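You operate a simulated robot arm through the tools that you are given. There is no shell and no other tool. Be economical: measure what you need, move in short steps, check, and stop when the job is done.

Carry out the task below with a simulated two-armed robot. There is one attempt and no reset: what you move stays moved.

TASK
Turn the grey box's handle off, hold the box steady to tighten its gland, and lock it.
Fine: one hand holds the box while the other turns the gland line to TIGHT; yellow tab pressed down after both turns; then stand the box in the green tray. Set down upright: grey box.

The check looks at the end state, three seconds after you hand in, the way a careful person would. Anything else that was tipped, shoved, dropped, spilled or broken makes it a failure.

THE ROBOT
Two 6-joint arms with two-finger parallel grippers on one trunk, on a base that drives. Base frame: it is fixed to the floor where the robot stands at the start and does not move with it; the origin is under the middle of the robot, x ahead of it, y to its left, z up; the surface under the hand at the start is at about z = 0.78. Units: m, degrees, N and s.
The left shoulder is at the start at [0.28, 0.185, 1.055], the right one opposite. With the tool pointing down near the work surface each hand reaches from about 0.56 to 0.94 m from the robot's upright axis, wherever it stands, measured 20 degrees to its own side. Places, roughly: blue rocker [0.7, 0.4, 0.8]; grey gland [0.6, 0.1, 0.9]; in the green tray [0.8, 0.1, 0.8]; red handle [0.5, 0.1, 0.8]; yellow lock tab [0.6, 0.1, 0.9]. Payload 1.57 kg a hand.
Tool frame (each hand has its own): the origin (TCP) lies between the finger pads and is the grasp point; the fingertips stand 0.03 m ahead of it; z points along the fingers, y is the line along which they close. The gripper opens to 0.08 m. The fingers are 0.017 m wide and 0.012 m thick; the gripper's body (0.04 by 0.082 m) begins 0.08 m behind the TCP.
Orientation is that of the tool frame in the base frame, as a unit quaternion [w, x, y, z]. With the fingers straight down and closing along the base's y, the tool's x points along the base's -x, its y along +y and its z along -z.

THE INTERFACE
- The arms move only by the tool send_rows. It takes "left_motion", "right_motion" or both (then of equal length, played together; a hand with none holds still); each is text: rows parted by semicolons, each of 7 numbers parted by spaces: the shift along the tool's x, y, z in units of 25 mm (1.0 is 25 mm), then the turn, a rotation vector about the tool's x, y, z in units of 8 degrees (1.0 is 8 degrees), then the finger opening in m, from 0 to 0.08. In form: tx ty tz ax ay az fingers; .... A call has 1 to 10 rows; each row shifts and turns the commanded pose from where the row before left it, along the tool's axes as they then stand. A call with a number of a shift or a turn outside -1 to 1 is refused whole. A row lasts 0.2 s, in which the tool goes at most 0.05 m and 8.6 degrees; a call with a longer step from one row to the next is refused whole, and so is a gripper value outside its range. Where a pose cannot be reached the arm comes as near as it can. A force on the tool above 90 N (or 10 N above the force at the start of the call, whichever is more), or a blocked arm, ends the call early, and 0.2 s more pass. The fingers move at their own pace (about 0.153 m/s each) and stop on an object; they squeeze with about 26 N. The grip force told is the motor's: it shows also when the fingers shut on nothing. Time passes only in rows, and 0.2 s behind the last, so rows that do not move let the fingers close. It gives the time, the measured TCP pose, the force on the tool (base axes), the opening and the grip force at its end, in the units of the frame above (readings bear some noise), with the torque about the TCP (base axes, N m) and any sound that the robot's microphone picked up.
- Cameras (640 x 400 px; columns grow to the right, rows downward): "scene" is now at [0.2424, 0.0368, 1.5063]; the picture's right is [0.37, -0.93, 0.00], its down [-0.62, -0.25, -0.74] and it looks along [0.69, 0.28, -0.67] (base axes); focal length 259 px, centre (320, 200). "left" rides on the left gripper at [0.072, 0.007, -0.122] in its tool frame; the picture's right is [-0.09, 1.00, 0.00], its down [-0.84, -0.08, -0.54] and it looks along [-0.54, -0.05, 0.84] (tool axes); focal length 238 px, centre (320, 200). "right" rides on the right gripper at [0.072, -0.007, -0.122] in its tool frame; the picture's right is [0.09, 1.00, 0.00], its down [-0.84, 0.08, -0.54] and it looks along [-0.54, 0.05, 0.84] (tool axes); focal length 238 px, centre (320, 200). There is no depth. A picture from a camera that has moved, and an enlarged one, comes with that camera's place and axes in the base frame and with its lens. The place of the scene camera against the robot may be out by one fixed shift of up to 0.012 m in any direction.
- snapshot(camera): a new picture of that camera. No time passes.
- lift_body(by): slides the trunk up (or, below 0, down) by that many m; the arms and the scene camera ride with it, the base frame stays. It gives what a move gives, with no picture.
- roll_base(legs): drives the robot by 1 to 6 legs, each [ahead, turn to the left] in m and degrees, along the robot's own axes; the way and the turn of a leg run together, so that a leg with both is an arc; at most 1.5 m and 180 degrees a leg. The arms and the cameras ride along, it lands a little off, and it stops where it bumps. It gives what a move gives.
- head_to(pan, tilt): turns the head with the scene camera to pan (to the left, within 86 degrees either way) and tilt (down, from -29 to 69), counted from straight ahead of the robot. It gives what a move gives.
- zoom(camera, box): a new picture of the part [left, top, right, bottom] of that camera's present view, enlarged. No time passes.
- sign_off(): hands the job in; it is judged then, once.

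Go step by step. Nothing tells you exact positions but the pictures and the camera data: compare them with the known pose of the tool, close in by small moves and look again before you grip or let go. The budget is 120 turns and 92 pictures, counting those below and the enlarged ones. Unless the task says otherwise, let go and move clear before handing in, and close with one line.

The tools are called after "Request:" by a JSON object that holds its "op" and its "data". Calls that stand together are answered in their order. send_rows: Moves the arms, as the interface text tells. Its arguments: {"type":"object","properties":{"left_motion":{"type":"string"},"right_motion":{"type":"string"}},"required":[]} The other tools are called the same way: lift_body (by) slides the trunk up or down; roll_base (legs) drives the base; head_to (pan, tilt) turns the head that bears the scene camera; snapshot (camera) takes a picture; zoom (camera, box) takes an enlarged picture of a part of a camera's view; sign_off () hands the job in.

At the start:

```text
clock: 0.0
left_position: [0.52, 0.3178, 1.2802]
left_tool_rot: [0.0, 0.0, 1.0, 0.0]
left_contact_force: [-0.2, 0.6, -0.3]
left_wrist_torque: [-0.02, -0.04, 0.05]
left_opening: 0.0798
left_gripper_force: 0.0
right_position: [0.601, -0.0915, 1.2186]
right_tool_rot: [0.001, 0.0, 1.0, 0.0]
right_contact_force: [0.5, -0.5, -0.2]
right_wrist_torque: [0.02, -0.03, 0.0]
right_opening: 0.0802
right_gripper_force: 0.1
trunk travel left (down, up): [-0.75, 0.24]
robot x, y, heading: [-0.0013, -0.0034, 0.1]
head pan, tilt: [21.9, 42.2]
```

scene: 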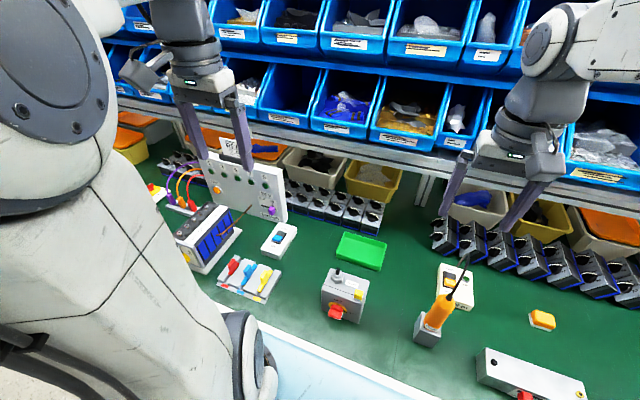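
right: 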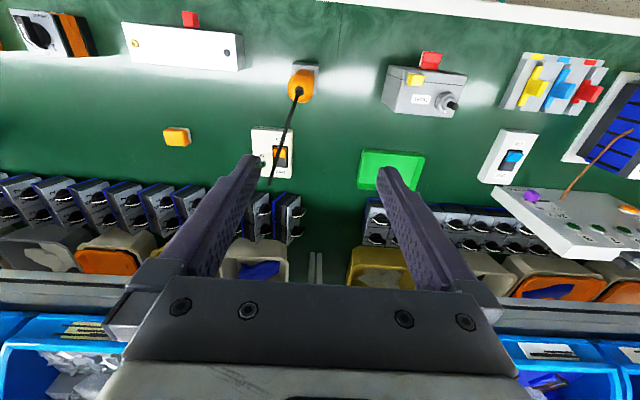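
left: 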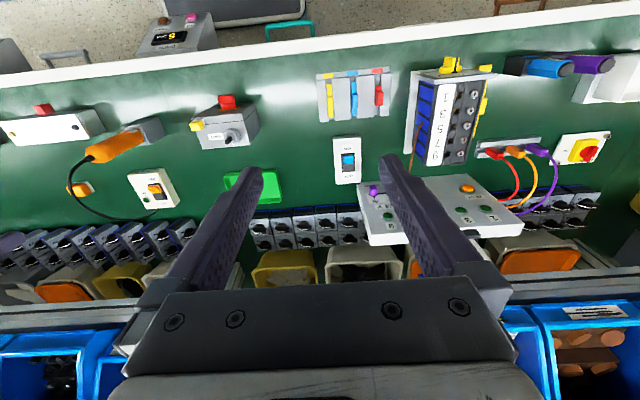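

The grey box with red handle (front), yellow tab and gland on top is in the middle of the table. I zoom in on it first.

Request:
{"op": "zoom", "data": {"camera": "scene", "box": [290, 220, 410, 340]}}

Request:
{"op": "zoom", "data": {"camera": "right", "box": [350, 40, 480, 200]}}

Request:
{"op": "zoom", "data": {"camera": "left", "box": [170, 80, 290, 220]}}

```text
3.33 times, centred on (350, 280) of scene
camera zoom: at [0.2424, 0.0368, 1.5063], right [0.37, -0.93, 0.0], down [-0.62, -0.25, -0.74], along [0.69, 0.28, -0.67], focal length 864 px, centre (220, -67)
```

zoom: 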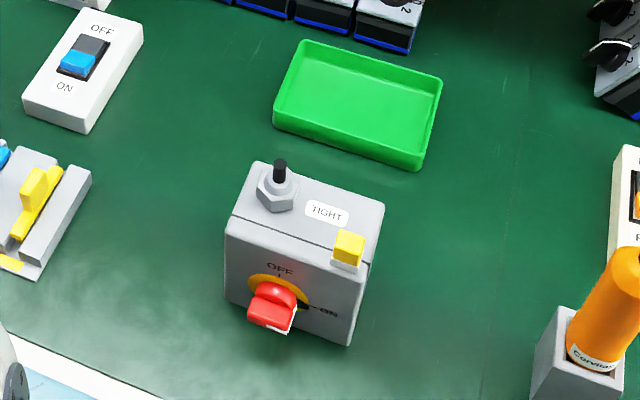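

```text
2.50 times, centred on (415, 120) of right
camera zoom: at [0.5306, -0.0966, 1.3398], right [-0.09, 1.0, 0.0], down [0.84, 0.08, 0.54], along [0.54, 0.05, -0.84], focal length 596 px, centre (82, 400)
```

zoom: 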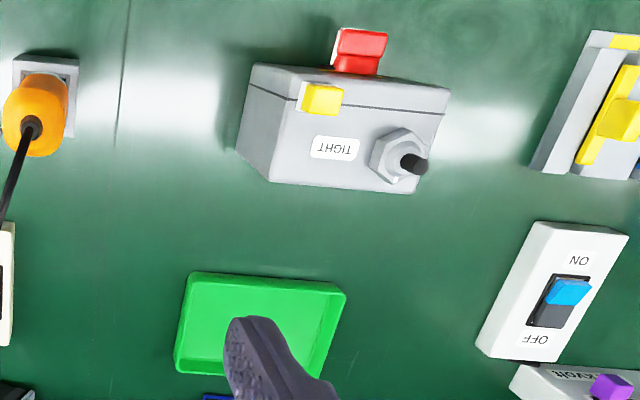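

```text
2.86 times, centred on (230, 150) of left
camera zoom: at [0.4482, 0.3235, 1.4028], right [0.09, 1.0, 0.0], down [0.84, -0.08, 0.54], along [0.54, -0.05, -0.84], focal length 681 px, centre (577, 343)
```

zoom: 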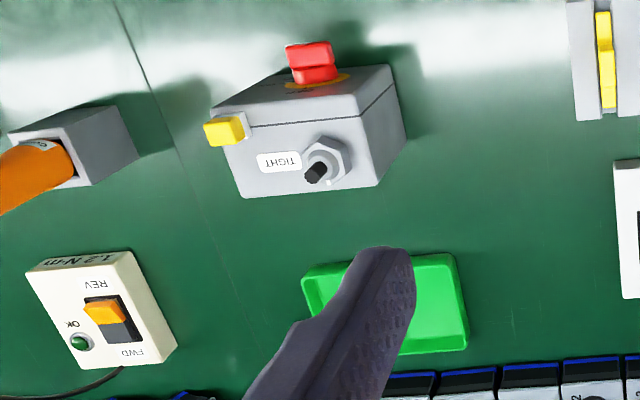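

The box stands around x 0.55–0.62, y 0.05–0.17, with its top near z 0.87. The gland is at about (0.59, 0.12) and the red handle is on the front face. I'll back off to get room for a forward-pointing hand and a better frontal view.

Request:
{"op": "roll_base", "data": {"legs": [[-0.3, 0]]}}

```text
clock: 2.0
left_position: [0.2158, 0.3202, 1.2807]
left_tool_rot: [0.0, -0.004, 1.0, 0.0]
left_contact_force: [-0.6, 0.6, -0.5]
left_wrist_torque: [0.02, 0.03, 0.01]
left_opening: 0.0801
left_gripper_force: 0.0
right_position: [0.3019, -0.088, 1.2181]
right_tool_rot: [-0.001, -0.004, 1.0, -0.001]
right_contact_force: [0.6, -0.3, -1.4]
right_wrist_torque: [0.01, 0.05, 0.0]
right_opening: 0.0799
right_gripper_force: 0.0
trunk travel left (down, up): [-0.75, 0.24]
robot x, y, heading: [-0.304, -0.0006, 0.4]
head pan, tilt: [21.9, 42.2]
```

Backed up freely. Now I lower the trunk and aim the head at the box.

Request:
{"op": "lift_body", "data": {"by": -0.2}}

Request:
{"op": "head_to", "data": {"pan": 8, "tilt": 35}}

Request:
{"op": "snapshot", "data": {"camera": "scene"}}

```text
clock: 4.2
left_position: [0.2153, 0.3202, 1.0813]
left_tool_rot: [0.0, -0.004, 1.0, 0.0]
left_contact_force: [-0.6, 1.1, -0.4]
left_wrist_torque: [-0.01, 0.04, 0.03]
left_opening: 0.0798
left_gripper_force: 0.0
right_position: [0.3004, -0.0884, 1.0187]
right_tool_rot: [0.0, -0.005, 1.0, 0.0]
right_contact_force: [0.0, 0.0, -0.1]
right_wrist_torque: [-0.02, 0.0, 0.0]
right_opening: 0.0798
right_gripper_force: 0.0
trunk travel left (down, up): [-0.55, 0.44]
robot x, y, heading: [-0.3053, 0.0033, 0.4]
head pan, tilt: [21.9, 42.2]
```

```text
clock: 5.0
left_position: [0.2154, 0.3192, 1.0797]
left_tool_rot: [0.0, -0.004, 1.0, 0.0]
left_contact_force: [0.1, 0.4, 0.1]
left_wrist_torque: [0.01, -0.02, -0.03]
left_opening: 0.0798
left_gripper_force: 0.0
right_position: [0.3004, -0.0884, 1.0182]
right_tool_rot: [-0.001, -0.005, 1.0, -0.001]
right_contact_force: [-0.2, 0.5, -0.6]
right_wrist_torque: [0.02, -0.03, -0.01]
right_opening: 0.08
right_gripper_force: 0.0
trunk travel left (down, up): [-0.55, 0.44]
robot x, y, heading: [-0.3, 0.0001, 0.6]
head pan, tilt: [8.0, 35.0]
```

```text
85 pictures are left
camera scene: at [-0.0501, 0.0186, 1.3171], right [0.15, -0.99, 0.0], down [-0.57, -0.08, -0.82], along [0.81, 0.12, -0.57], focal length 259 px, centre (320, 200)
```

scene: 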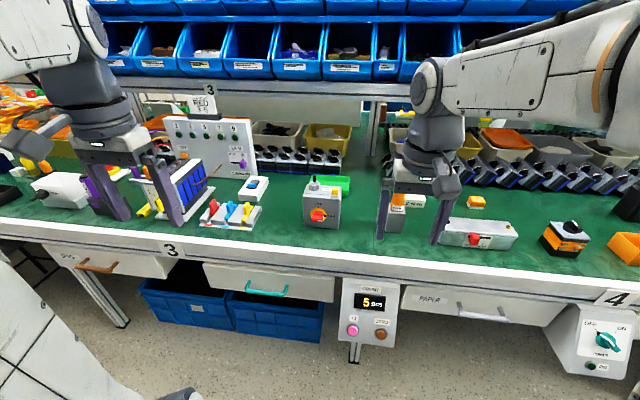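

Request:
{"op": "zoom", "data": {"camera": "scene", "box": [285, 160, 365, 240]}}

```text
5.00 times, centred on (325, 200) of scene
camera zoom: at [-0.0501, 0.0186, 1.3171], right [0.15, -0.99, 0.0], down [-0.57, -0.08, -0.82], along [0.81, 0.12, -0.57], focal length 1296 px, centre (295, 200)
```

zoom: 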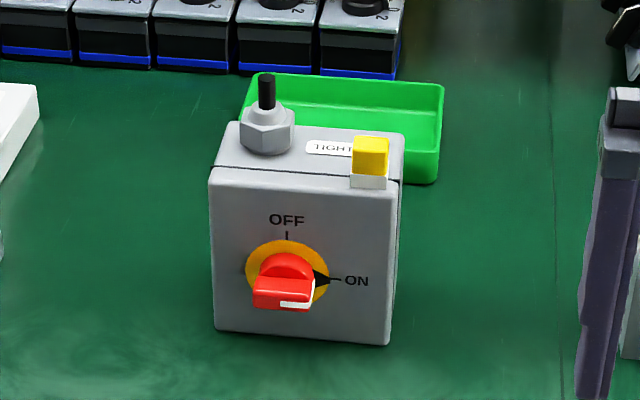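

The box measures about 0.06 × 0.11 × 0.12 m, spanning x 0.563–0.622, y 0.051–0.161, with its top at z≈0.90. The handle bar is horizontal (ON) at about (0.545, 0.11, 0.838). The left hand will hold the box from its left end at 45°, and the right hand will do the turning. I'll orient both hands first, still off the table.

Request:
{"op": "send_rows", "data": {"left_motion": "0 0 0 0 0 1 0.08;0 0 0 0 0 1 0.08;0 0 0 0 0 1 0.08;0 0 0 0 0 1 0.08;0 0 0 0 0 1 0.08;0 0 0 0 0 1 0.08;0 0 0 0 0 1 0.08;0 0 0 0 0 1 0.08;0 0 0 0 0 1 0.08;0 0 0 0 0 1 0.08", "right_motion": "0 0 0 0 -1 0 0.04;0 0 0 0 -1 0 0.04;0 0 0 0 -1 0 0.04;0 0 0 0 -1 0 0.04;0 0 0 0 -1 0 0.04;0 0 0 0 -1 0 0.04;0 0 0 0 -1 0 0.04;0 0 0 0 -1 0 0.04;0 0 0 0 -0.12 0 0.04;0 0 0 0 0 0 0.04"}}

```text
clock: 7.2
left_position: [0.2153, 0.3202, 1.08]
left_tool_rot: [0.0, 0.64, 0.768, 0.0]
left_contact_force: [0.5, 0.4, -0.2]
left_wrist_torque: [-0.03, -0.02, 0.01]
left_opening: 0.0799
left_gripper_force: 0.2
right_position: [0.3315, -0.0674, 1.0204]
right_tool_rot: [0.536, -0.003, 0.844, 0.001]
right_contact_force: [0.6, -0.7, -0.2]
right_wrist_torque: [0.0, 0.02, -0.01]
right_opening: 0.0403
right_gripper_force: 0.0
right hand out of reach, approached as far as the arm can: row 5, 6, 7, 8
trunk travel left (down, up): [-0.55, 0.44]
robot x, y, heading: [-0.301, 0.0003, 0.4]
head pan, tilt: [8.0, 35.0]
```

Request:
{"op": "send_rows", "data": {"left_motion": "0 0 0 0 0 1 0.08;0 0 0 0 0 0.25 0.08;0 0 0 0 -1 0 0.08;0 0 0 0 -1 0 0.08;0 0 0 0 -1 0 0.08;0 0 0 0 -1 0 0.08;0 0 0 0 -1 0 0.08;0 0 0 0 -0.62 0 0.08;0 0 0 0 0 0 0.08;0 0 0 0 0 0 0.08", "right_motion": "0 0 0.5 -0.42 0 0.906 0.04;0 0 0.5 -0.42 0 0.906 0.04;0 0 0 -0.42 0 0.906 0.04;0 0 0 -0.42 0 0.906 0.04;0 0 0 -0.42 0 0.906 0.04;0 0 0 -0.42 0 0.906 0.04;0 0 0 -0.42 0 0.906 0.04;0 0 0 -0.42 0 0.906 0.04;0 0 0 -0.42 0 0.906 0.04;0 0 0 -0.42 0 0.906 0.04"}}

Request:
{"op": "snapshot", "data": {"camera": "scene"}}

```text
clock: 9.4
left_position: [0.2165, 0.3215, 1.0805]
left_tool_rot: [0.272, 0.65, 0.657, -0.269]
left_contact_force: [0.3, 0.4, 0.4]
left_wrist_torque: [0.01, 0.0, 0.01]
left_opening: 0.0802
left_gripper_force: 0.0
right_position: [0.2918, 0.0174, 1.0463]
right_tool_rot: [0.499, 0.202, 0.793, 0.284]
right_contact_force: [0.4, -0.5, -0.2]
right_wrist_torque: [0.0, 0.0, 0.0]
right_opening: 0.04
right_gripper_force: 0.2
right hand out of reach, approached as far as the arm can: row 1, 3, 4, 5, 6, 7, 8, 9, 10
trunk travel left (down, up): [-0.55, 0.44]
robot x, y, heading: [-0.3007, 0.0023, 0.4]
head pan, tilt: [8.0, 35.0]
```

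```text
83 pictures are left
camera scene: at [-0.0501, 0.0186, 1.3171], right [0.15, -0.99, 0.0], down [-0.57, -0.08, -0.82], along [0.81, 0.12, -0.57], focal length 259 px, centre (320, 200)
```

scene: 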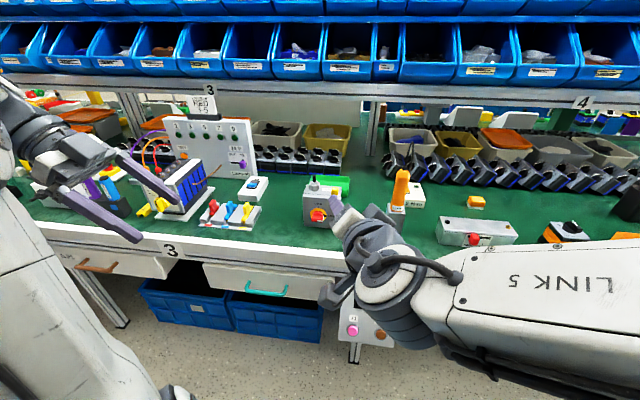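

Left is oriented; the right hand is too near the robot to take its orientation. I'll move both forward at height.

Request:
{"op": "send_rows", "data": {"left_motion": "0 1 0 0 0 0 0.08;0 1 0 0 0 0 0.08;0 1 0 0 0 0 0.08;0 1 0 0 0 0 0.08;0 1 0 0 0 0 0.08;0 1 0 0 0 0 0.08;0 1 0 0 0 0 0.08;0 1 0 0 0 0 0.08", "right_motion": "-0.42 0 0.906 0 0 0 0.04;-0.42 0 0.906 0 0 0 0.04;-0.42 0 0.906 0 0 0 0.04;-0.42 0 0.906 0 0 0 0.04;-0.42 0 0.906 0 0 0 0.04;0 0 0 0 0 0 0.04;0 0 0 0 0 0 0.04;0 0 0 0 0 0 0.04"}}

```text
clock: 11.2
left_position: [0.4136, 0.3214, 1.0772]
left_tool_rot: [0.273, 0.65, 0.657, -0.267]
left_contact_force: [0.6, -1.1, 0.3]
left_wrist_torque: [0.01, 0.0, 0.03]
left_opening: 0.0802
left_gripper_force: 0.0
right_position: [0.4067, 0.0243, 1.081]
right_tool_rot: [0.498, 0.203, 0.795, 0.281]
right_contact_force: [-0.4, -0.2, -1.0]
right_wrist_torque: [0.01, 0.0, -0.01]
right_opening: 0.0402
right_gripper_force: 0.2
right hand out of reach, approached as far as the arm can: row 1, 2, 3, 4, 5
trunk travel left (down, up): [-0.55, 0.44]
robot x, y, heading: [-0.3015, 0.0013, 0.5]
head pan, tilt: [8.0, 35.0]
```

Request:
{"op": "send_rows", "data": {"right_motion": "0.677 -0.652 0.339 0 0 0 0.04;0.677 -0.652 0.339 0 0 0 0.04;0.677 -0.652 0.339 0 0 0 0.04;0.677 -0.652 0.339 0 0 0 0.04;0.677 -0.652 0.339 0 0 0 0.04;0 0 0 -0.42 0.037 0.906 0.04;0 0 0 -0.42 0.037 0.906 0.04;0 0 0 -0.42 0.037 0.906 0.04"}}

```text
clock: 13.0
left_position: [0.4148, 0.3216, 1.0773]
left_tool_rot: [0.272, 0.65, 0.657, -0.268]
left_contact_force: [0.1, -0.1, -1.3]
left_wrist_torque: [0.03, 0.0, -0.03]
left_opening: 0.0802
left_gripper_force: 0.1
right_position: [0.3662, 0.0701, 1.1767]
right_tool_rot: [0.443, 0.304, 0.723, 0.435]
right_contact_force: [0.0, -0.2, -0.2]
right_wrist_torque: [-0.02, -0.02, 0.01]
right_opening: 0.0398
right_gripper_force: 0.1
right hand out of reach, approached as far as the arm can: row 1, 2, 3, 4, 5, 6, 7, 8
trunk travel left (down, up): [-0.55, 0.44]
robot x, y, heading: [-0.304, -0.0038, 0.3]
head pan, tilt: [8.0, 35.0]
```

Forward-pointing poses aren't reachable for this arm. I'll instead turn the handle with the right hand pointing down: push the bar's left half down, then squeeze the bar vertical. First I undo the right hand's orientation.

Request:
{"op": "send_rows", "data": {"right_motion": "0 0 0 0.424 -0.054 -0.904 0.04;0 0 0 0.424 -0.054 -0.904 0.04;0 0 0 0.424 -0.054 -0.904 0.04;0 0 0 0.424 -0.054 -0.904 0.04;0 0 0 0.424 -0.054 -0.904 0.04;0 0 0 0.424 -0.054 -0.904 0.04;0 0 0 0.424 -0.054 -0.904 0.04;0 0 0 0.424 -0.054 -0.904 0.04;0 0 0 0 1 0 0.04;0 0 0 0 1 0 0.04"}}

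Request:
{"op": "send_rows", "data": {"right_motion": "0 0 0 0 1 0 0.04;0 0 0 0 1 0 0.04;0 0 0 0 1 0 0.04;0 0 0 0 1 0 0.04;0 0 0 0 1 0 0.04;0 0 0 0 1 0 0.04;0 0 0 0 0 0 0.0;0 0 0 0 0 0 0.0", "left_motion": "0 1 0 0 0 0 0.08;0 1 0 0 0 0 0.08;0 1 0 0 0 0 0.08;0 1 0 0 0 0 0.08;0 1 0 0 0 0 0.08;0 1 0 0 0 0 0.08;0 1 0 0 0 0 0.08;0 0 0 0 0 0 0.08"}}

```text
clock: 15.2
left_position: [0.4131, 0.3209, 1.0768]
left_tool_rot: [0.272, 0.65, 0.656, -0.269]
left_contact_force: [0.2, -0.8, 0.6]
left_wrist_torque: [-0.01, 0.04, 0.03]
left_opening: 0.08
left_gripper_force: 0.0
right_position: [0.3665, 0.069, 1.1752]
right_tool_rot: [0.42, 0.025, 0.907, -0.005]
right_contact_force: [-0.5, 0.8, 0.4]
right_wrist_torque: [0.0, 0.0, -0.01]
right_opening: 0.0397
right_gripper_force: 0.0
trunk travel left (down, up): [-0.55, 0.44]
robot x, y, heading: [-0.303, 0.0008, 0.7]
head pan, tilt: [8.0, 35.0]
```

```text
clock: 17.0
left_position: [0.506, 0.2673, 1.0261]
left_tool_rot: [0.272, 0.65, 0.656, -0.269]
left_contact_force: [0.2, 0.8, 0.0]
left_wrist_torque: [0.0, 0.01, 0.02]
left_opening: 0.0799
left_gripper_force: 0.1
left hand out of reach, approached as far as the arm can: row 1, 2, 3, 4, 5, 6, 7
right_position: [0.3548, 0.0627, 1.1589]
right_tool_rot: [0.015, 0.025, 1.0, 0.008]
right_contact_force: [0.1, 0.4, 0.9]
right_wrist_torque: [0.01, -0.01, 0.0]
right_opening: 0.0
right_gripper_force: 21.1
right hand out of reach, approached as far as the arm can: row 6
trunk travel left (down, up): [-0.55, 0.44]
robot x, y, heading: [-0.303, 0.0019, 0.3]
head pan, tilt: [8.0, 35.0]
```

Left is short of reach from here. I'll pull it back a little, raise the trunk and drive closer.

Request:
{"op": "send_rows", "data": {"left_motion": "0 -1 0 0 0 0 0.08;0 -1 0 0 0 0 0.08;0 -1 0 0 0 0 0.08;0 -1 0 0 0 0 0.08;0 -1 0 0 0 0 0.08", "right_motion": "0 0 0 0 0 0 0;0 0 0 0 0 0 0;0 0 0 0 0 0 0;0 0 0 0 0 0 0;0 0 0 0 0 0 0"}}

Request:
{"op": "lift_body", "data": {"by": 0.15}}

Request:
{"op": "roll_base", "data": {"legs": [[0.17, 0]]}}

Request:
{"op": "head_to", "data": {"pan": 14, "tilt": 43}}

Request:
{"op": "snapshot", "data": {"camera": "scene"}}

```text
clock: 18.2
left_position: [0.3815, 0.2681, 1.0225]
left_tool_rot: [0.271, 0.651, 0.657, -0.269]
left_contact_force: [-0.4, 0.7, -0.5]
left_wrist_torque: [-0.01, -0.01, -0.01]
left_opening: 0.0799
left_gripper_force: 0.1
right_position: [0.3543, 0.0629, 1.1588]
right_tool_rot: [0.017, 0.025, 1.0, 0.007]
right_contact_force: [0.2, 0.4, -0.1]
right_wrist_torque: [-0.01, -0.02, -0.04]
right_opening: 0.0001
right_gripper_force: 21.2
trunk travel left (down, up): [-0.55, 0.44]
robot x, y, heading: [-0.3039, -0.0046, 0.1]
head pan, tilt: [8.0, 35.0]
```

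```text
clock: 19.9
left_position: [0.381, 0.2663, 1.1737]
left_tool_rot: [0.272, 0.65, 0.656, -0.269]
left_contact_force: [0.6, 0.1, 1.4]
left_wrist_torque: [0.0, -0.02, 0.02]
left_opening: 0.0802
left_gripper_force: 0.1
right_position: [0.3541, 0.064, 1.3083]
right_tool_rot: [0.016, 0.025, 1.0, 0.007]
right_contact_force: [0.8, 0.0, 0.2]
right_wrist_torque: [0.0, -0.03, 0.0]
right_opening: 0.0
right_gripper_force: 21.2
trunk travel left (down, up): [-0.7, 0.29]
robot x, y, heading: [-0.3048, -0.006, 0.3]
head pan, tilt: [8.0, 35.0]
```

```text
clock: 21.4
left_position: [0.5509, 0.2695, 1.1738]
left_tool_rot: [0.272, 0.65, 0.656, -0.269]
left_contact_force: [-0.2, 0.2, 0.2]
left_wrist_torque: [0.03, 0.01, 0.0]
left_opening: 0.0801
left_gripper_force: 0.2
right_position: [0.5259, 0.0655, 1.3097]
right_tool_rot: [0.017, 0.024, 1.0, 0.007]
right_contact_force: [-0.2, 0.1, -0.2]
right_wrist_torque: [-0.02, 0.0, 0.01]
right_opening: 0.0001
right_gripper_force: 21.2
trunk travel left (down, up): [-0.7, 0.29]
robot x, y, heading: [-0.1294, 0.0007, 0.5]
head pan, tilt: [8.0, 35.0]
```

```text
clock: 22.1
left_position: [0.5532, 0.2702, 1.1735]
left_tool_rot: [0.272, 0.65, 0.657, -0.269]
left_contact_force: [0.7, -0.4, -0.1]
left_wrist_torque: [0.0, 0.06, 0.01]
left_opening: 0.0799
left_gripper_force: 0.1
right_position: [0.5272, 0.0665, 1.3081]
right_tool_rot: [0.017, 0.024, 1.0, 0.008]
right_contact_force: [-0.3, 0.0, 0.2]
right_wrist_torque: [-0.02, 0.02, -0.01]
right_opening: 0.0
right_gripper_force: 20.9
trunk travel left (down, up): [-0.7, 0.29]
robot x, y, heading: [-0.1323, -0.0011, 0.7]
head pan, tilt: [14.0, 43.0]
```

```text
82 pictures are left
camera scene: at [0.1151, 0.0282, 1.4552], right [0.25, -0.97, 0.0], down [-0.66, -0.17, -0.73], along [0.71, 0.18, -0.68], focal length 259 px, centre (320, 200)
```

scene: 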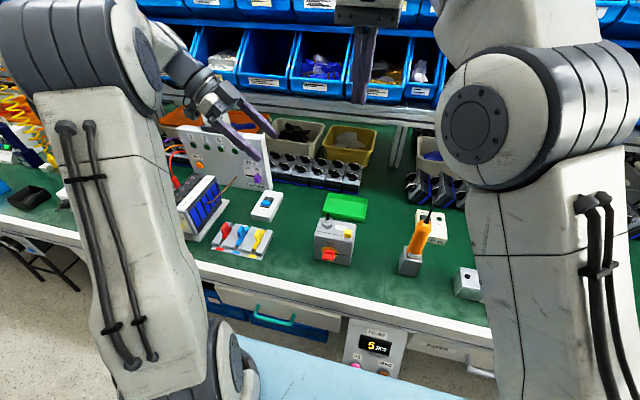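

Request:
{"op": "send_rows", "data": {"left_motion": "0.65 0.195 0.967 0 0 0 0.08;0.65 0.195 0.967 0 0 0 0.08;0.65 0.195 0.967 0 0 0 0.08;0.65 0.195 0.967 0 0 0 0.08;0.65 0.195 0.967 0 0 0 0.08;0.65 0.195 0.967 0 0 0 0.08;0.65 0.195 0.967 0 0 0 0.08;0.65 0.195 0.967 0 0 0 0.08;0 0 0 0 0 0 0.08"}}

Request:
{"op": "snapshot", "data": {"camera": "right"}}

Request:
{"op": "snapshot", "data": {"camera": "left"}}

Request:
{"op": "zoom", "data": {"camera": "scene", "box": [280, 190, 400, 290]}}

```text
clock: 24.1
left_position: [0.5882, 0.2255, 0.9459]
left_tool_rot: [0.273, 0.649, 0.657, -0.269]
left_contact_force: [0.9, -0.3, -0.2]
left_wrist_torque: [-0.02, 0.01, -0.03]
left_opening: 0.08
left_gripper_force: 0.0
right_position: [0.5272, 0.0655, 1.3083]
right_tool_rot: [0.017, 0.025, 1.0, 0.007]
right_contact_force: [-0.2, -0.6, -0.4]
right_wrist_torque: [0.03, -0.01, 0.02]
right_opening: 0.0002
right_gripper_force: 21.8
trunk travel left (down, up): [-0.7, 0.29]
robot x, y, heading: [-0.1289, -0.0, 0.6]
head pan, tilt: [14.0, 43.0]
```

```text
81 pictures are left
camera right: at [0.4507, 0.0622, 1.4274], right [-0.04, 1.0, 0.01], down [0.82, 0.03, 0.57], along [0.57, 0.03, -0.82], focal length 238 px, centre (320, 200)
```

right: 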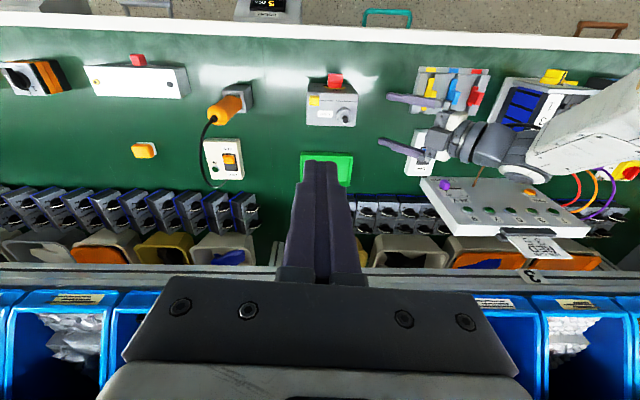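

```text
80 pictures are left
camera left: at [0.594, 0.3628, 0.9803], right [1.0, -0.05, 0.07], down [-0.08, -0.21, 0.97], along [-0.04, -0.98, -0.21], focal length 238 px, centre (320, 200)
```

left: 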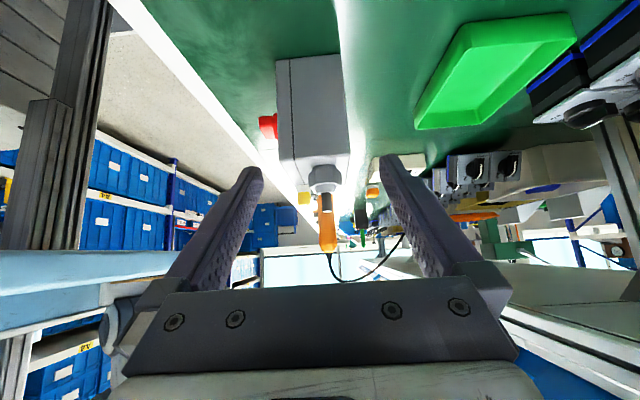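

```text
4.00 times, centred on (340, 240) of scene
camera zoom: at [0.1152, 0.0283, 1.4551], right [0.25, -0.97, 0.0], down [-0.66, -0.17, -0.73], along [0.71, 0.18, -0.68], focal length 1037 px, centre (240, 40)
```

zoom: 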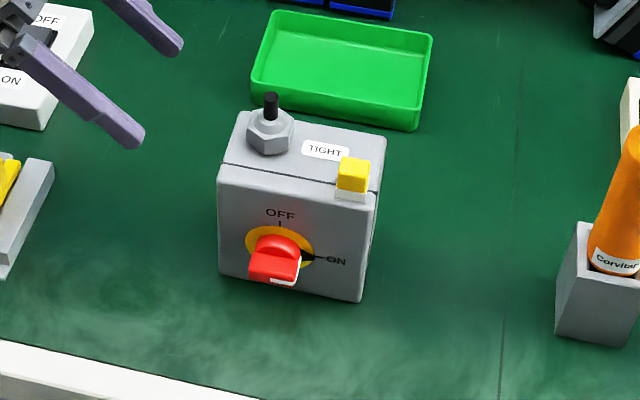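

The wrist camera puts the box at x 0.553–0.615, with its top at z≈0.90. The hand is well centred on it, so I advance the left hand along its axis to straddle the box's left end.

Request:
{"op": "send_rows", "data": {"left_motion": "0 -0.06 0.98 0 0 0 0.08;0 -0.06 0.98 0 0 0 0.08;0 0 0.98 0 0 0 0.08;0 0 0.98 0 0 0 0.08;0 0 0 0 0 0 0.08"}}

Request:
{"op": "snapshot", "data": {"camera": "left"}}

Request:
{"op": "zoom", "data": {"camera": "scene", "box": [280, 190, 400, 290]}}

```text
clock: 25.3
left_position: [0.589, 0.1564, 0.8759]
left_tool_rot: [0.271, 0.65, 0.657, -0.269]
left_contact_force: [-0.9, -0.1, 0.1]
left_wrist_torque: [-0.03, 0.01, -0.01]
left_opening: 0.0799
left_gripper_force: 0.1
right_position: [0.5261, 0.066, 1.3089]
right_tool_rot: [0.017, 0.024, 1.0, 0.008]
right_contact_force: [-0.9, 0.0, 0.0]
right_wrist_torque: [0.0, 0.0, 0.03]
right_opening: 0.0001
right_gripper_force: 21.7
trunk travel left (down, up): [-0.7, 0.29]
robot x, y, heading: [-0.1308, 0.0034, 0.3]
head pan, tilt: [14.0, 43.0]
```

```text
78 pictures are left
camera left: at [0.5945, 0.291, 0.9115], right [1.0, -0.05, 0.06], down [-0.07, -0.21, 0.97], along [-0.04, -0.98, -0.21], focal length 238 px, centre (320, 200)
```

left: 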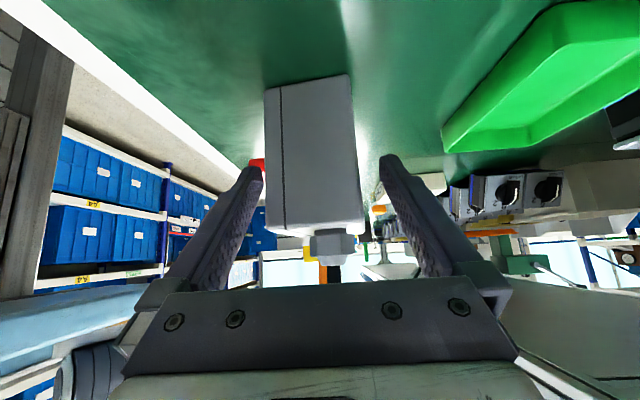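

```text
4.00 times, centred on (340, 240) of scene
camera zoom: at [0.1152, 0.0282, 1.4551], right [0.25, -0.97, 0.0], down [-0.66, -0.17, -0.73], along [0.71, 0.18, -0.68], focal length 1037 px, centre (240, 40)
```

zoom: 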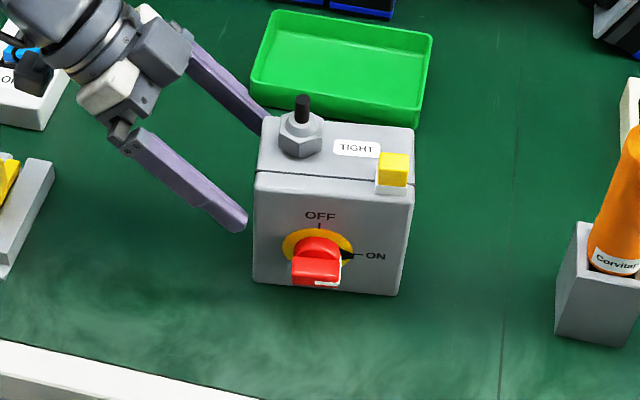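

The front fingertip caught the box's end, because the hand sat about 8 mm too far in +x, and slid the box about 35 mm to the right. It's still upright and clear of everything. I'll back off a bit, shift −x and advance again level.

Request:
{"op": "send_rows", "data": {"left_motion": "0 0 -0.5 0 0 0 0.08;0 -0.32 0 0 0 0 0.08;0 0 0 0 0 0 0.08"}}

Request:
{"op": "snapshot", "data": {"camera": "left"}}

```text
clock: 26.1
left_position: [0.5817, 0.1635, 0.885]
left_tool_rot: [0.271, 0.65, 0.657, -0.269]
left_contact_force: [0.9, 0.2, -0.1]
left_wrist_torque: [0.02, 0.0, -0.03]
left_opening: 0.08
left_gripper_force: 0.1
right_position: [0.5256, 0.0658, 1.308]
right_tool_rot: [0.017, 0.024, 1.0, 0.007]
right_contact_force: [-0.3, 0.0, 0.1]
right_wrist_torque: [0.0, 0.0, 0.0]
right_opening: 0.0
right_gripper_force: 21.4
trunk travel left (down, up): [-0.7, 0.29]
robot x, y, heading: [-0.1273, 0.0002, 0.5]
head pan, tilt: [14.0, 43.0]
```

```text
76 pictures are left
camera left: at [0.5869, 0.3014, 0.9204], right [1.0, -0.05, 0.06], down [-0.07, -0.21, 0.97], along [-0.04, -0.98, -0.21], focal length 238 px, centre (320, 200)
```

left: 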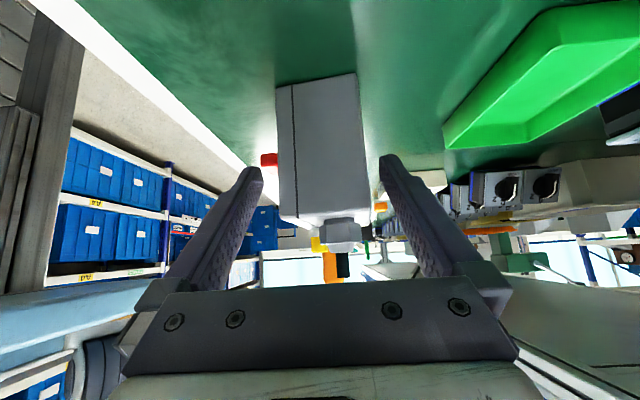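

Request:
{"op": "send_rows", "data": {"left_motion": "-0.43 0 0.74 0 0 0 0.08;-0.43 0 0.74 0 0 0 0.08;0 0 0 0 0 0 0.08"}}

Request:
{"op": "snapshot", "data": {"camera": "left"}}

Request:
{"op": "zoom", "data": {"camera": "scene", "box": [280, 190, 400, 290]}}

```text
clock: 26.9
left_position: [0.5814, 0.1229, 0.8741]
left_tool_rot: [0.272, 0.65, 0.657, -0.269]
left_contact_force: [0.5, -0.5, -0.1]
left_wrist_torque: [0.03, -0.01, 0.01]
left_opening: 0.08
left_gripper_force: 0.0
right_position: [0.5251, 0.0651, 1.3096]
right_tool_rot: [0.016, 0.024, 1.0, 0.008]
right_contact_force: [0.5, 0.3, 0.4]
right_wrist_torque: [-0.03, -0.02, 0.03]
right_opening: 0.0001
right_gripper_force: 21.3
trunk travel left (down, up): [-0.7, 0.29]
robot x, y, heading: [-0.1338, 0.0029, 0.4]
head pan, tilt: [14.0, 43.0]
```

```text
75 pictures are left
camera left: at [0.5874, 0.2603, 0.9097], right [1.0, -0.05, 0.06], down [-0.07, -0.21, 0.97], along [-0.04, -0.98, -0.21], focal length 238 px, centre (320, 200)
```

left: 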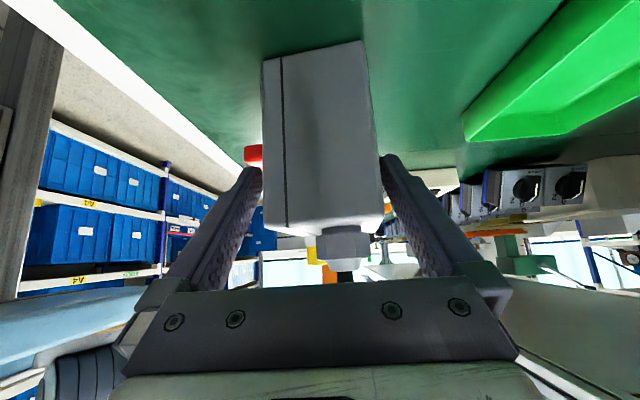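

```text
4.00 times, centred on (340, 240) of scene
camera zoom: at [0.1151, 0.0282, 1.4552], right [0.25, -0.97, 0.0], down [-0.66, -0.17, -0.73], along [0.71, 0.18, -0.68], focal length 1037 px, centre (240, 40)
```

zoom: 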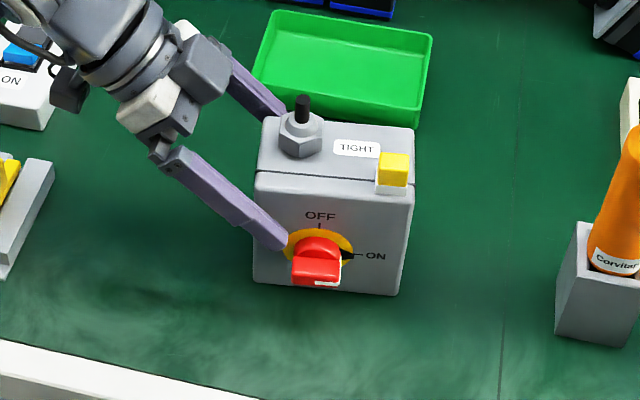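

Straddling well. I raise slightly so the front finger clears the yellow disc, then close.

Request:
{"op": "send_rows", "data": {"left_motion": "-0.4 0 -0.4 0 0 0 0.08;0 0 0 0 0 0 0.08;0 0 0 0 0 0 0.0;0 0 0 0 0 0 0.0;0 0 0 0 0 0 0.0"}}

Request:
{"op": "snapshot", "data": {"camera": "left"}}

Request:
{"op": "zoom", "data": {"camera": "scene", "box": [280, 190, 400, 290]}}

Request:
{"op": "zoom", "data": {"camera": "right", "box": [270, 60, 390, 140]}}

```text
clock: 28.1
left_position: [0.5816, 0.1238, 0.8871]
left_tool_rot: [0.272, 0.65, 0.656, -0.27]
left_contact_force: [0.0, 0.6, 3.4]
left_wrist_torque: [-0.07, -0.28, 0.15]
left_opening: 0.0703
left_gripper_force: 25.7
right_position: [0.5267, 0.0668, 1.3087]
right_tool_rot: [0.017, 0.025, 1.0, 0.008]
right_contact_force: [0.2, 0.3, 0.6]
right_wrist_torque: [0.02, 0.02, -0.01]
right_opening: 0.0
right_gripper_force: 22.1
trunk travel left (down, up): [-0.7, 0.29]
robot x, y, heading: [-0.1288, 0.0001, 0.5]
head pan, tilt: [14.0, 43.0]
```

```text
73 pictures are left
camera left: at [0.5865, 0.2604, 0.9235], right [1.0, -0.05, 0.07], down [-0.08, -0.21, 0.97], along [-0.04, -0.98, -0.21], focal length 238 px, centre (320, 200)
```

left: 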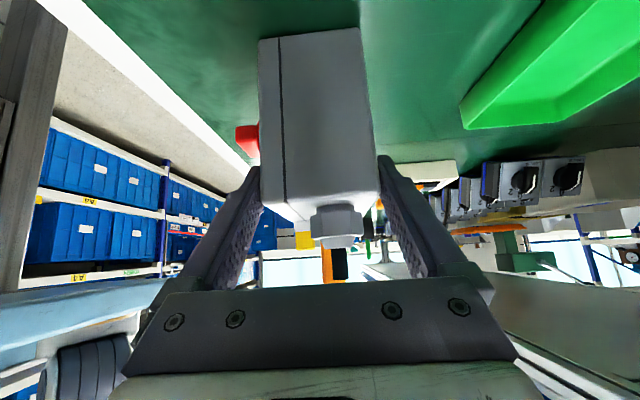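

```text
4.00 times, centred on (340, 240) of scene
camera zoom: at [0.115, 0.0283, 1.4553], right [0.25, -0.97, 0.0], down [-0.66, -0.17, -0.73], along [0.71, 0.18, -0.68], focal length 1037 px, centre (240, 40)
```

zoom: 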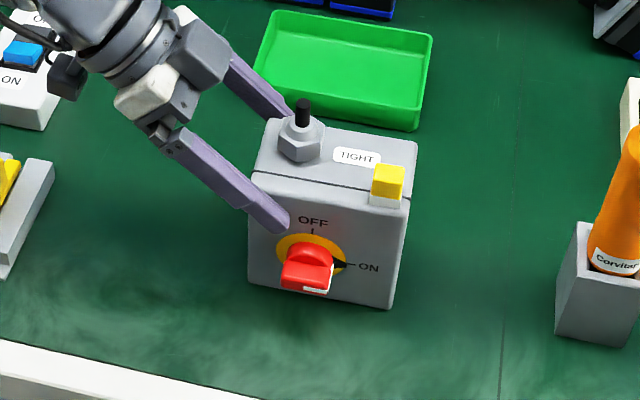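

```text
5.00 times, centred on (330, 100) of right
camera zoom: at [0.4504, 0.0622, 1.4276], right [-0.04, 1.0, 0.01], down [0.82, 0.03, 0.57], along [0.57, 0.04, -0.82], focal length 1192 px, centre (270, 700)
```

zoom: 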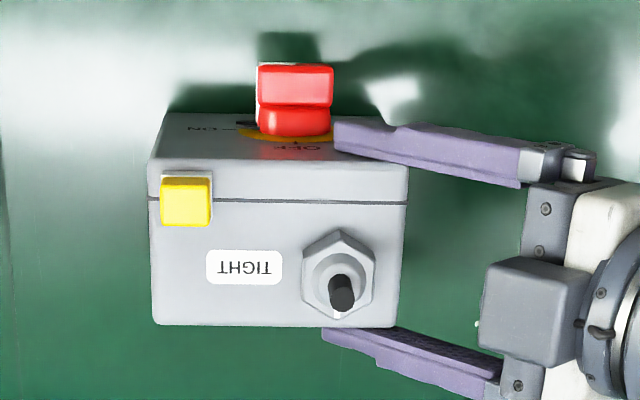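

The box is gripped. The handle bar spans y≈0.067–0.100 at x≈0.519–0.535, z≈0.84. I'll bring the closed right fingers down to just above the bar's left end.

Request:
{"op": "send_rows", "data": {"right_motion": "0 0 0 0.11 0.24 -0.36 0;0.12 0.53 1 0 0 0 0;0 0.53 1 0 0 0 0;0 0.53 1 0 0 0 0;0 0 1 0 0 0 0;0 0 1 0 0 0 0;0 0 1 0 0 0 0;0 0 1 0 0 0 0;0 0 1 0 0 0 0;0 0 1 0 0 0 0"}}

Request:
{"op": "send_rows", "data": {"right_motion": "0 0 1 0 0 0 0;0 0 1 0 0 0 0;0 0 1 0 0 0 0;0 0 1 0 0 0 0;0 0 1 0 0 0 0;0 0 0 0 0 0 0"}}

Request:
{"op": "zoom", "data": {"camera": "scene", "box": [280, 180, 400, 280]}}

Request:
{"op": "snapshot", "data": {"camera": "right"}}

```text
clock: 30.3
left_position: [0.5821, 0.1235, 0.8891]
left_tool_rot: [0.271, 0.65, 0.657, -0.269]
left_contact_force: [0.7, 2.3, 6.7]
left_wrist_torque: [-0.35, -0.55, 0.22]
left_opening: 0.0699
left_gripper_force: 26.5
right_position: [0.5202, 0.104, 1.0764]
right_tool_rot: [0.001, -0.001, 1.0, -0.001]
right_contact_force: [-0.4, 0.0, 0.1]
right_wrist_torque: [0.04, -0.01, 0.01]
right_opening: 0.0
right_gripper_force: 21.3
right hand out of reach, approached as far as the arm can: row 1
trunk travel left (down, up): [-0.7, 0.29]
robot x, y, heading: [-0.1304, 0.0032, 0.5]
head pan, tilt: [14.0, 43.0]
```

```text
clock: 31.7
left_position: [0.5817, 0.123, 0.8886]
left_tool_rot: [0.272, 0.65, 0.657, -0.269]
left_contact_force: [0.7, 1.8, 7.4]
left_wrist_torque: [-0.18, -0.48, 0.19]
left_opening: 0.0698
left_gripper_force: 26.0
right_position: [0.5178, 0.0997, 0.9531]
right_tool_rot: [0.0, -0.001, 1.0, -0.001]
right_contact_force: [-1.0, -0.3, -0.1]
right_wrist_torque: [-0.04, 0.0, -0.02]
right_opening: 0.0
right_gripper_force: 20.8
trunk travel left (down, up): [-0.7, 0.29]
robot x, y, heading: [-0.1313, -0.0019, 0.6]
head pan, tilt: [14.0, 43.0]
```

```text
4.00 times, centred on (340, 230) of scene
camera zoom: at [0.1148, 0.0283, 1.4553], right [0.25, -0.97, 0.0], down [-0.66, -0.17, -0.73], along [0.71, 0.18, -0.68], focal length 1037 px, centre (240, 80)
```

zoom: 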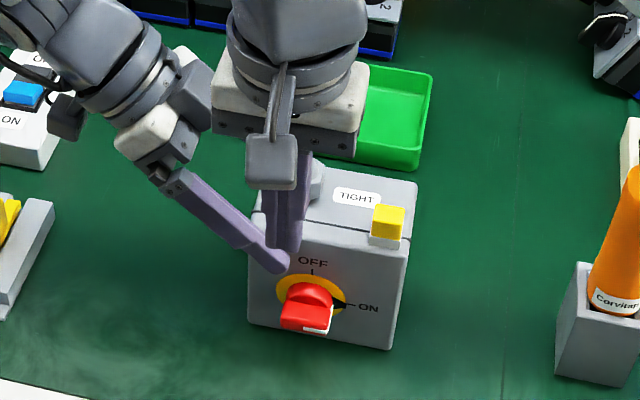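

```text
69 pictures are left
camera right: at [0.4464, 0.0939, 1.0729], right [-0.09, 1.0, 0.0], down [0.84, 0.08, 0.54], along [0.54, 0.05, -0.84], focal length 238 px, centre (320, 200)
```

right: 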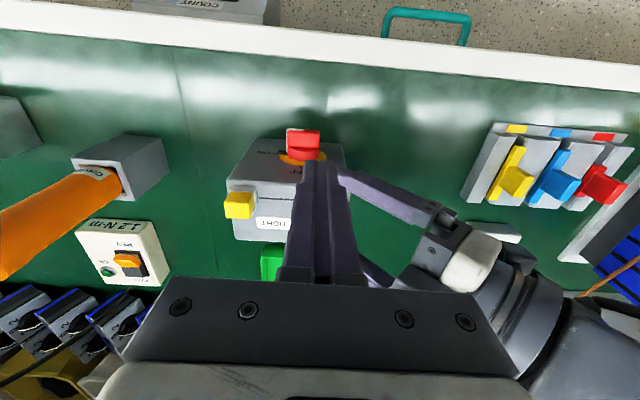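

Request:
{"op": "zoom", "data": {"camera": "right", "box": [220, 110, 380, 230]}}

```text
3.33 times, centred on (300, 170) of right
camera zoom: at [0.4464, 0.0939, 1.0729], right [-0.09, 1.0, 0.0], down [0.84, 0.08, 0.54], along [0.54, 0.05, -0.84], focal length 794 px, centre (387, 300)
```

zoom: 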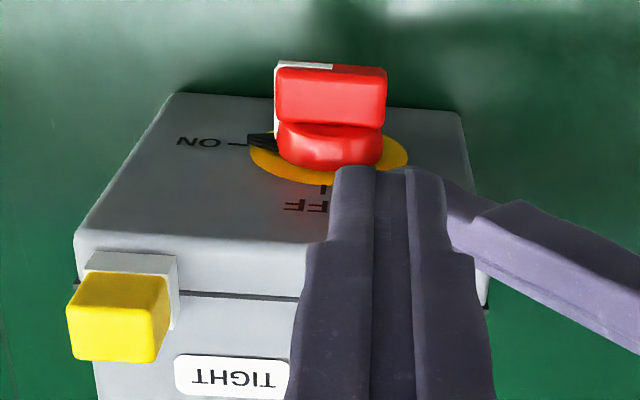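

Aligned over the bar's left end. I descend and push down.

Request:
{"op": "send_rows", "data": {"right_motion": "0 0.3 0.9 0 0 0 0;0 0 0.9 0 0 0 0;0 0 0.9 0 0 0 0;0 0 0.27 0 0 0 0;0 0 0.27 0 0 0 0"}}

Request:
{"op": "zoom", "data": {"camera": "scene", "box": [280, 180, 400, 280]}}

Request:
{"op": "zoom", "data": {"camera": "right", "box": [220, 110, 380, 230]}}

```text
clock: 32.9
left_position: [0.582, 0.1247, 0.8874]
left_tool_rot: [0.272, 0.65, 0.657, -0.27]
left_contact_force: [-0.1, 1.4, 5.9]
left_wrist_torque: [-0.23, -0.4, 0.14]
left_opening: 0.0699
left_gripper_force: 25.7
right_position: [0.5169, 0.1081, 0.8704]
right_tool_rot: [0.0, -0.001, 1.0, -0.001]
right_contact_force: [0.4, 0.0, -0.5]
right_wrist_torque: [0.0, 0.02, -0.02]
right_opening: 0.0001
right_gripper_force: 21.3
trunk travel left (down, up): [-0.7, 0.29]
robot x, y, heading: [-0.1282, 0.0058, 0.6]
head pan, tilt: [14.0, 43.0]
```

```text
4.00 times, centred on (340, 230) of scene
camera zoom: at [0.1148, 0.0283, 1.4552], right [0.25, -0.97, 0.0], down [-0.66, -0.17, -0.73], along [0.71, 0.18, -0.68], focal length 1037 px, centre (240, 80)
```

zoom: 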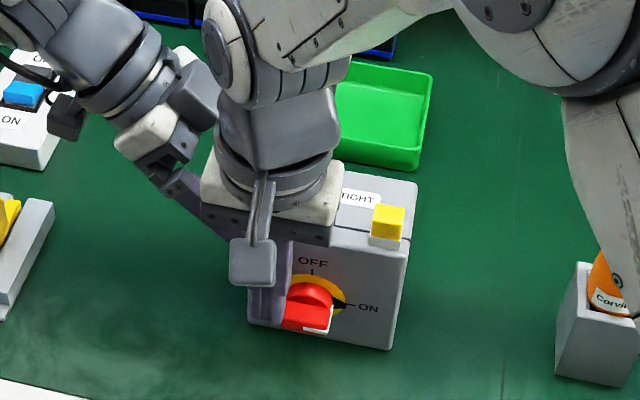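

```text
3.33 times, centred on (300, 170) of right
camera zoom: at [0.4466, 0.1024, 0.991], right [-0.09, 1.0, 0.0], down [0.84, 0.08, 0.54], along [0.54, 0.05, -0.84], focal length 794 px, centre (387, 300)
```

zoom: 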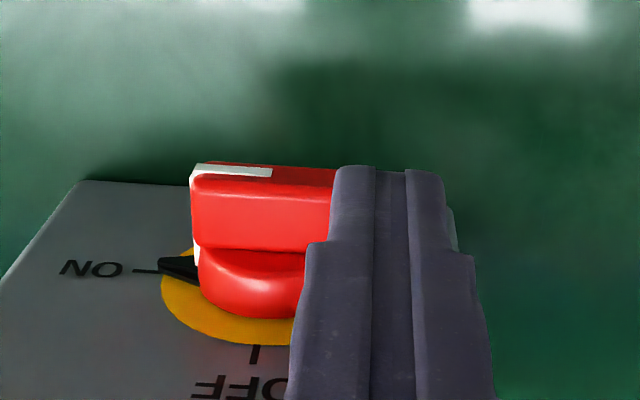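

Request:
{"op": "send_rows", "data": {"right_motion": "0 0 0.2 0 0 0 0;0 0 0.2 0 0 0 0"}}

Request:
{"op": "zoom", "data": {"camera": "right", "box": [220, 110, 380, 230]}}

```text
clock: 33.5
left_position: [0.58, 0.1247, 0.888]
left_tool_rot: [0.272, 0.649, 0.657, -0.269]
left_contact_force: [-0.1, -1.7, 5.0]
left_wrist_torque: [-0.01, -0.52, 0.39]
left_opening: 0.0699
left_gripper_force: 26.3
right_position: [0.518, 0.1087, 0.8602]
right_tool_rot: [0.001, -0.001, 1.0, 0.0]
right_contact_force: [1.1, 4.7, 2.5]
right_wrist_torque: [0.13, 0.04, 0.03]
right_opening: 0.0
right_gripper_force: 21.3
trunk travel left (down, up): [-0.7, 0.29]
robot x, y, heading: [-0.1295, -0.0029, 0.4]
head pan, tilt: [14.0, 43.0]
```

```text
3.33 times, centred on (300, 170) of right
camera zoom: at [0.4467, 0.1032, 0.982], right [-0.09, 1.0, 0.0], down [0.84, 0.08, 0.54], along [0.54, 0.05, -0.84], focal length 794 px, centre (387, 300)
```

zoom: 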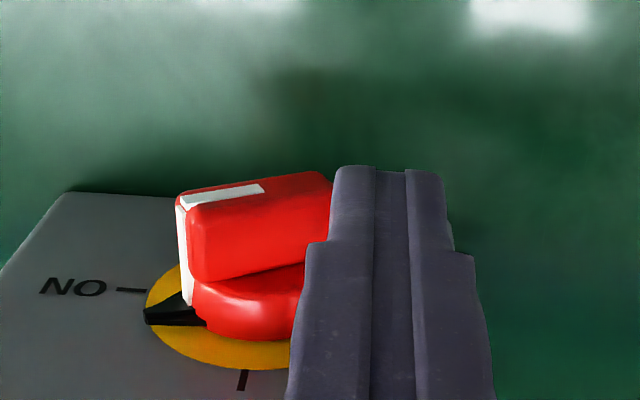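

The handle is turning the right way. I keep pushing down.

Request:
{"op": "send_rows", "data": {"right_motion": "0 -0.06 0.2 0 0 0 0;0 -0.06 0.2 0 0 0 0;0 0 0.2 0 0 0 0"}}

Request:
{"op": "zoom", "data": {"camera": "right", "box": [220, 110, 380, 230]}}

```text
clock: 34.3
left_position: [0.5813, 0.1238, 0.8873]
left_tool_rot: [0.272, 0.65, 0.657, -0.27]
left_contact_force: [-0.5, 0.6, 4.9]
left_wrist_torque: [-0.23, -0.31, 0.06]
left_opening: 0.0701
left_gripper_force: 26.2
right_position: [0.5171, 0.1054, 0.8459]
right_tool_rot: [-0.001, -0.001, 1.0, -0.001]
right_contact_force: [0.8, 0.6, -0.1]
right_wrist_torque: [-0.01, 0.02, 0.03]
right_opening: 0.0
right_gripper_force: 21.3
trunk travel left (down, up): [-0.7, 0.29]
robot x, y, heading: [-0.1334, -0.0015, 0.6]
head pan, tilt: [14.0, 43.0]
```

```text
3.33 times, centred on (300, 170) of right
camera zoom: at [0.4466, 0.0999, 0.9675], right [-0.09, 1.0, 0.0], down [0.84, 0.08, 0.54], along [0.54, 0.05, -0.84], focal length 794 px, centre (387, 300)
```

zoom: 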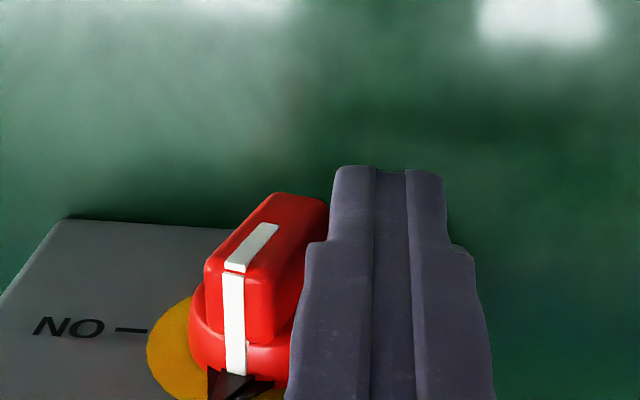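

The handle is about 75° round. I lift, open, and straddle the now near-vertical bar to square it.

Request:
{"op": "send_rows", "data": {"right_motion": "0 0.1 -1 0 0 0 0;0 0 -1 0 0 0 0;0 -0.9 0 0 0 0 0.05;0 0 0 0 0 0 0.05;0 0 0 0 0 0 0.05"}}

Request:
{"op": "zoom", "data": {"camera": "right", "box": [220, 110, 380, 230]}}

Request:
{"op": "zoom", "data": {"camera": "scene", "box": [280, 180, 400, 280]}}

```text
clock: 35.5
left_position: [0.5801, 0.1242, 0.888]
left_tool_rot: [0.271, 0.651, 0.656, -0.269]
left_contact_force: [-1.1, 0.6, 4.7]
left_wrist_torque: [-0.08, -0.18, 0.09]
left_opening: 0.0698
left_gripper_force: 25.9
right_position: [0.5177, 0.0872, 0.8966]
right_tool_rot: [0.0, -0.002, 1.0, -0.001]
right_contact_force: [-0.9, 0.6, 0.2]
right_wrist_torque: [-0.02, -0.03, 0.02]
right_opening: 0.0503
right_gripper_force: 0.0
trunk travel left (down, up): [-0.7, 0.29]
robot x, y, heading: [-0.1312, -0.0002, 0.5]
head pan, tilt: [14.0, 43.0]
```

```text
3.33 times, centred on (300, 170) of right
camera zoom: at [0.4456, 0.0814, 1.0181], right [-0.09, 1.0, 0.0], down [0.84, 0.08, 0.54], along [0.54, 0.05, -0.84], focal length 794 px, centre (387, 300)
```

zoom: 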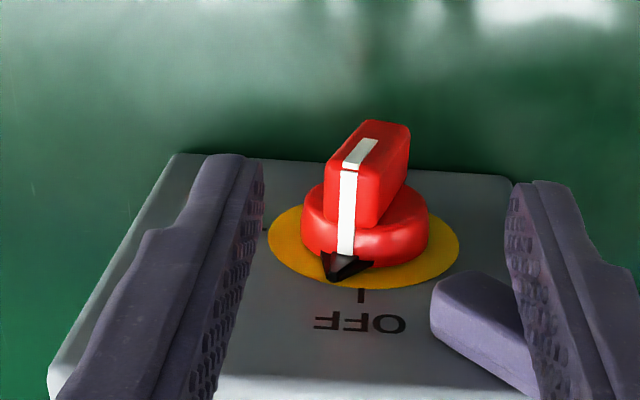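

```text
4.00 times, centred on (340, 230) of scene
camera zoom: at [0.1148, 0.0283, 1.4552], right [0.25, -0.97, 0.0], down [-0.66, -0.17, -0.73], along [0.71, 0.18, -0.68], focal length 1037 px, centre (240, 80)
```

zoom: 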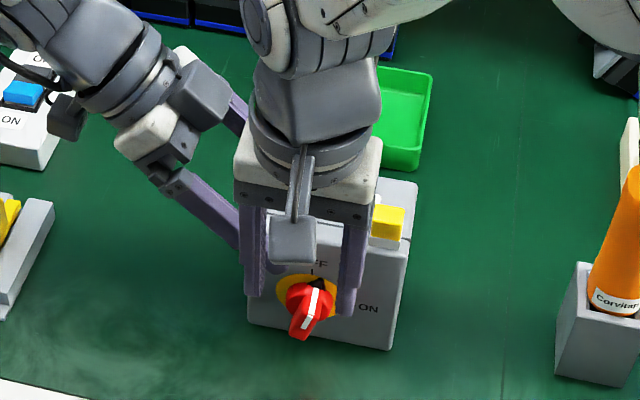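

Request:
{"op": "send_rows", "data": {"right_motion": "0 -0.1 0.7 0 0 0 0.05;0 0 0.7 0 0 0 0.05;0 0 0 0 0 0 0.05;0 0 0 0 0 0 0;0 0 0 0 0 0 0;0 0 0 0 0 0 0"}}

Request:
{"op": "zoom", "data": {"camera": "right", "box": [220, 110, 420, 260]}}

```text
clock: 36.9
left_position: [0.582, 0.124, 0.8879]
left_tool_rot: [0.272, 0.65, 0.656, -0.269]
left_contact_force: [0.7, -2.3, 2.2]
left_wrist_torque: [0.25, -0.11, 0.2]
left_opening: 0.0698
left_gripper_force: 26.4
right_position: [0.5186, 0.0832, 0.8599]
right_tool_rot: [-0.001, -0.001, 1.0, 0.0]
right_contact_force: [0.2, 2.5, 1.6]
right_wrist_torque: [0.09, -0.28, 0.1]
right_opening: 0.0135
right_gripper_force: 26.2
trunk travel left (down, up): [-0.7, 0.29]
robot x, y, heading: [-0.1297, 0.0018, 0.6]
head pan, tilt: [14.0, 43.0]
```

```text
2.67 times, centred on (320, 185) of right
camera zoom: at [0.447, 0.0778, 0.9816], right [-0.09, 1.0, 0.0], down [0.84, 0.08, 0.54], along [0.54, 0.05, -0.84], focal length 636 px, centre (320, 240)
```

zoom: 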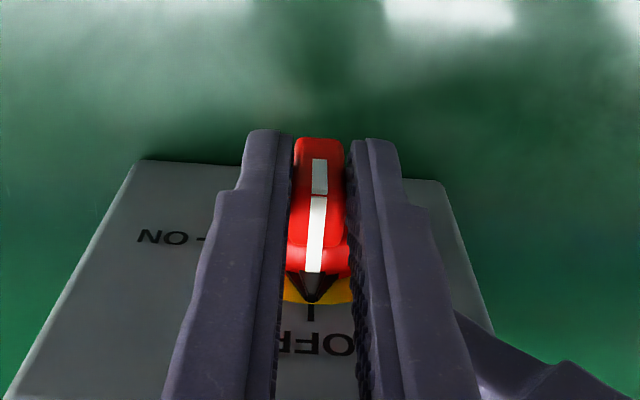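

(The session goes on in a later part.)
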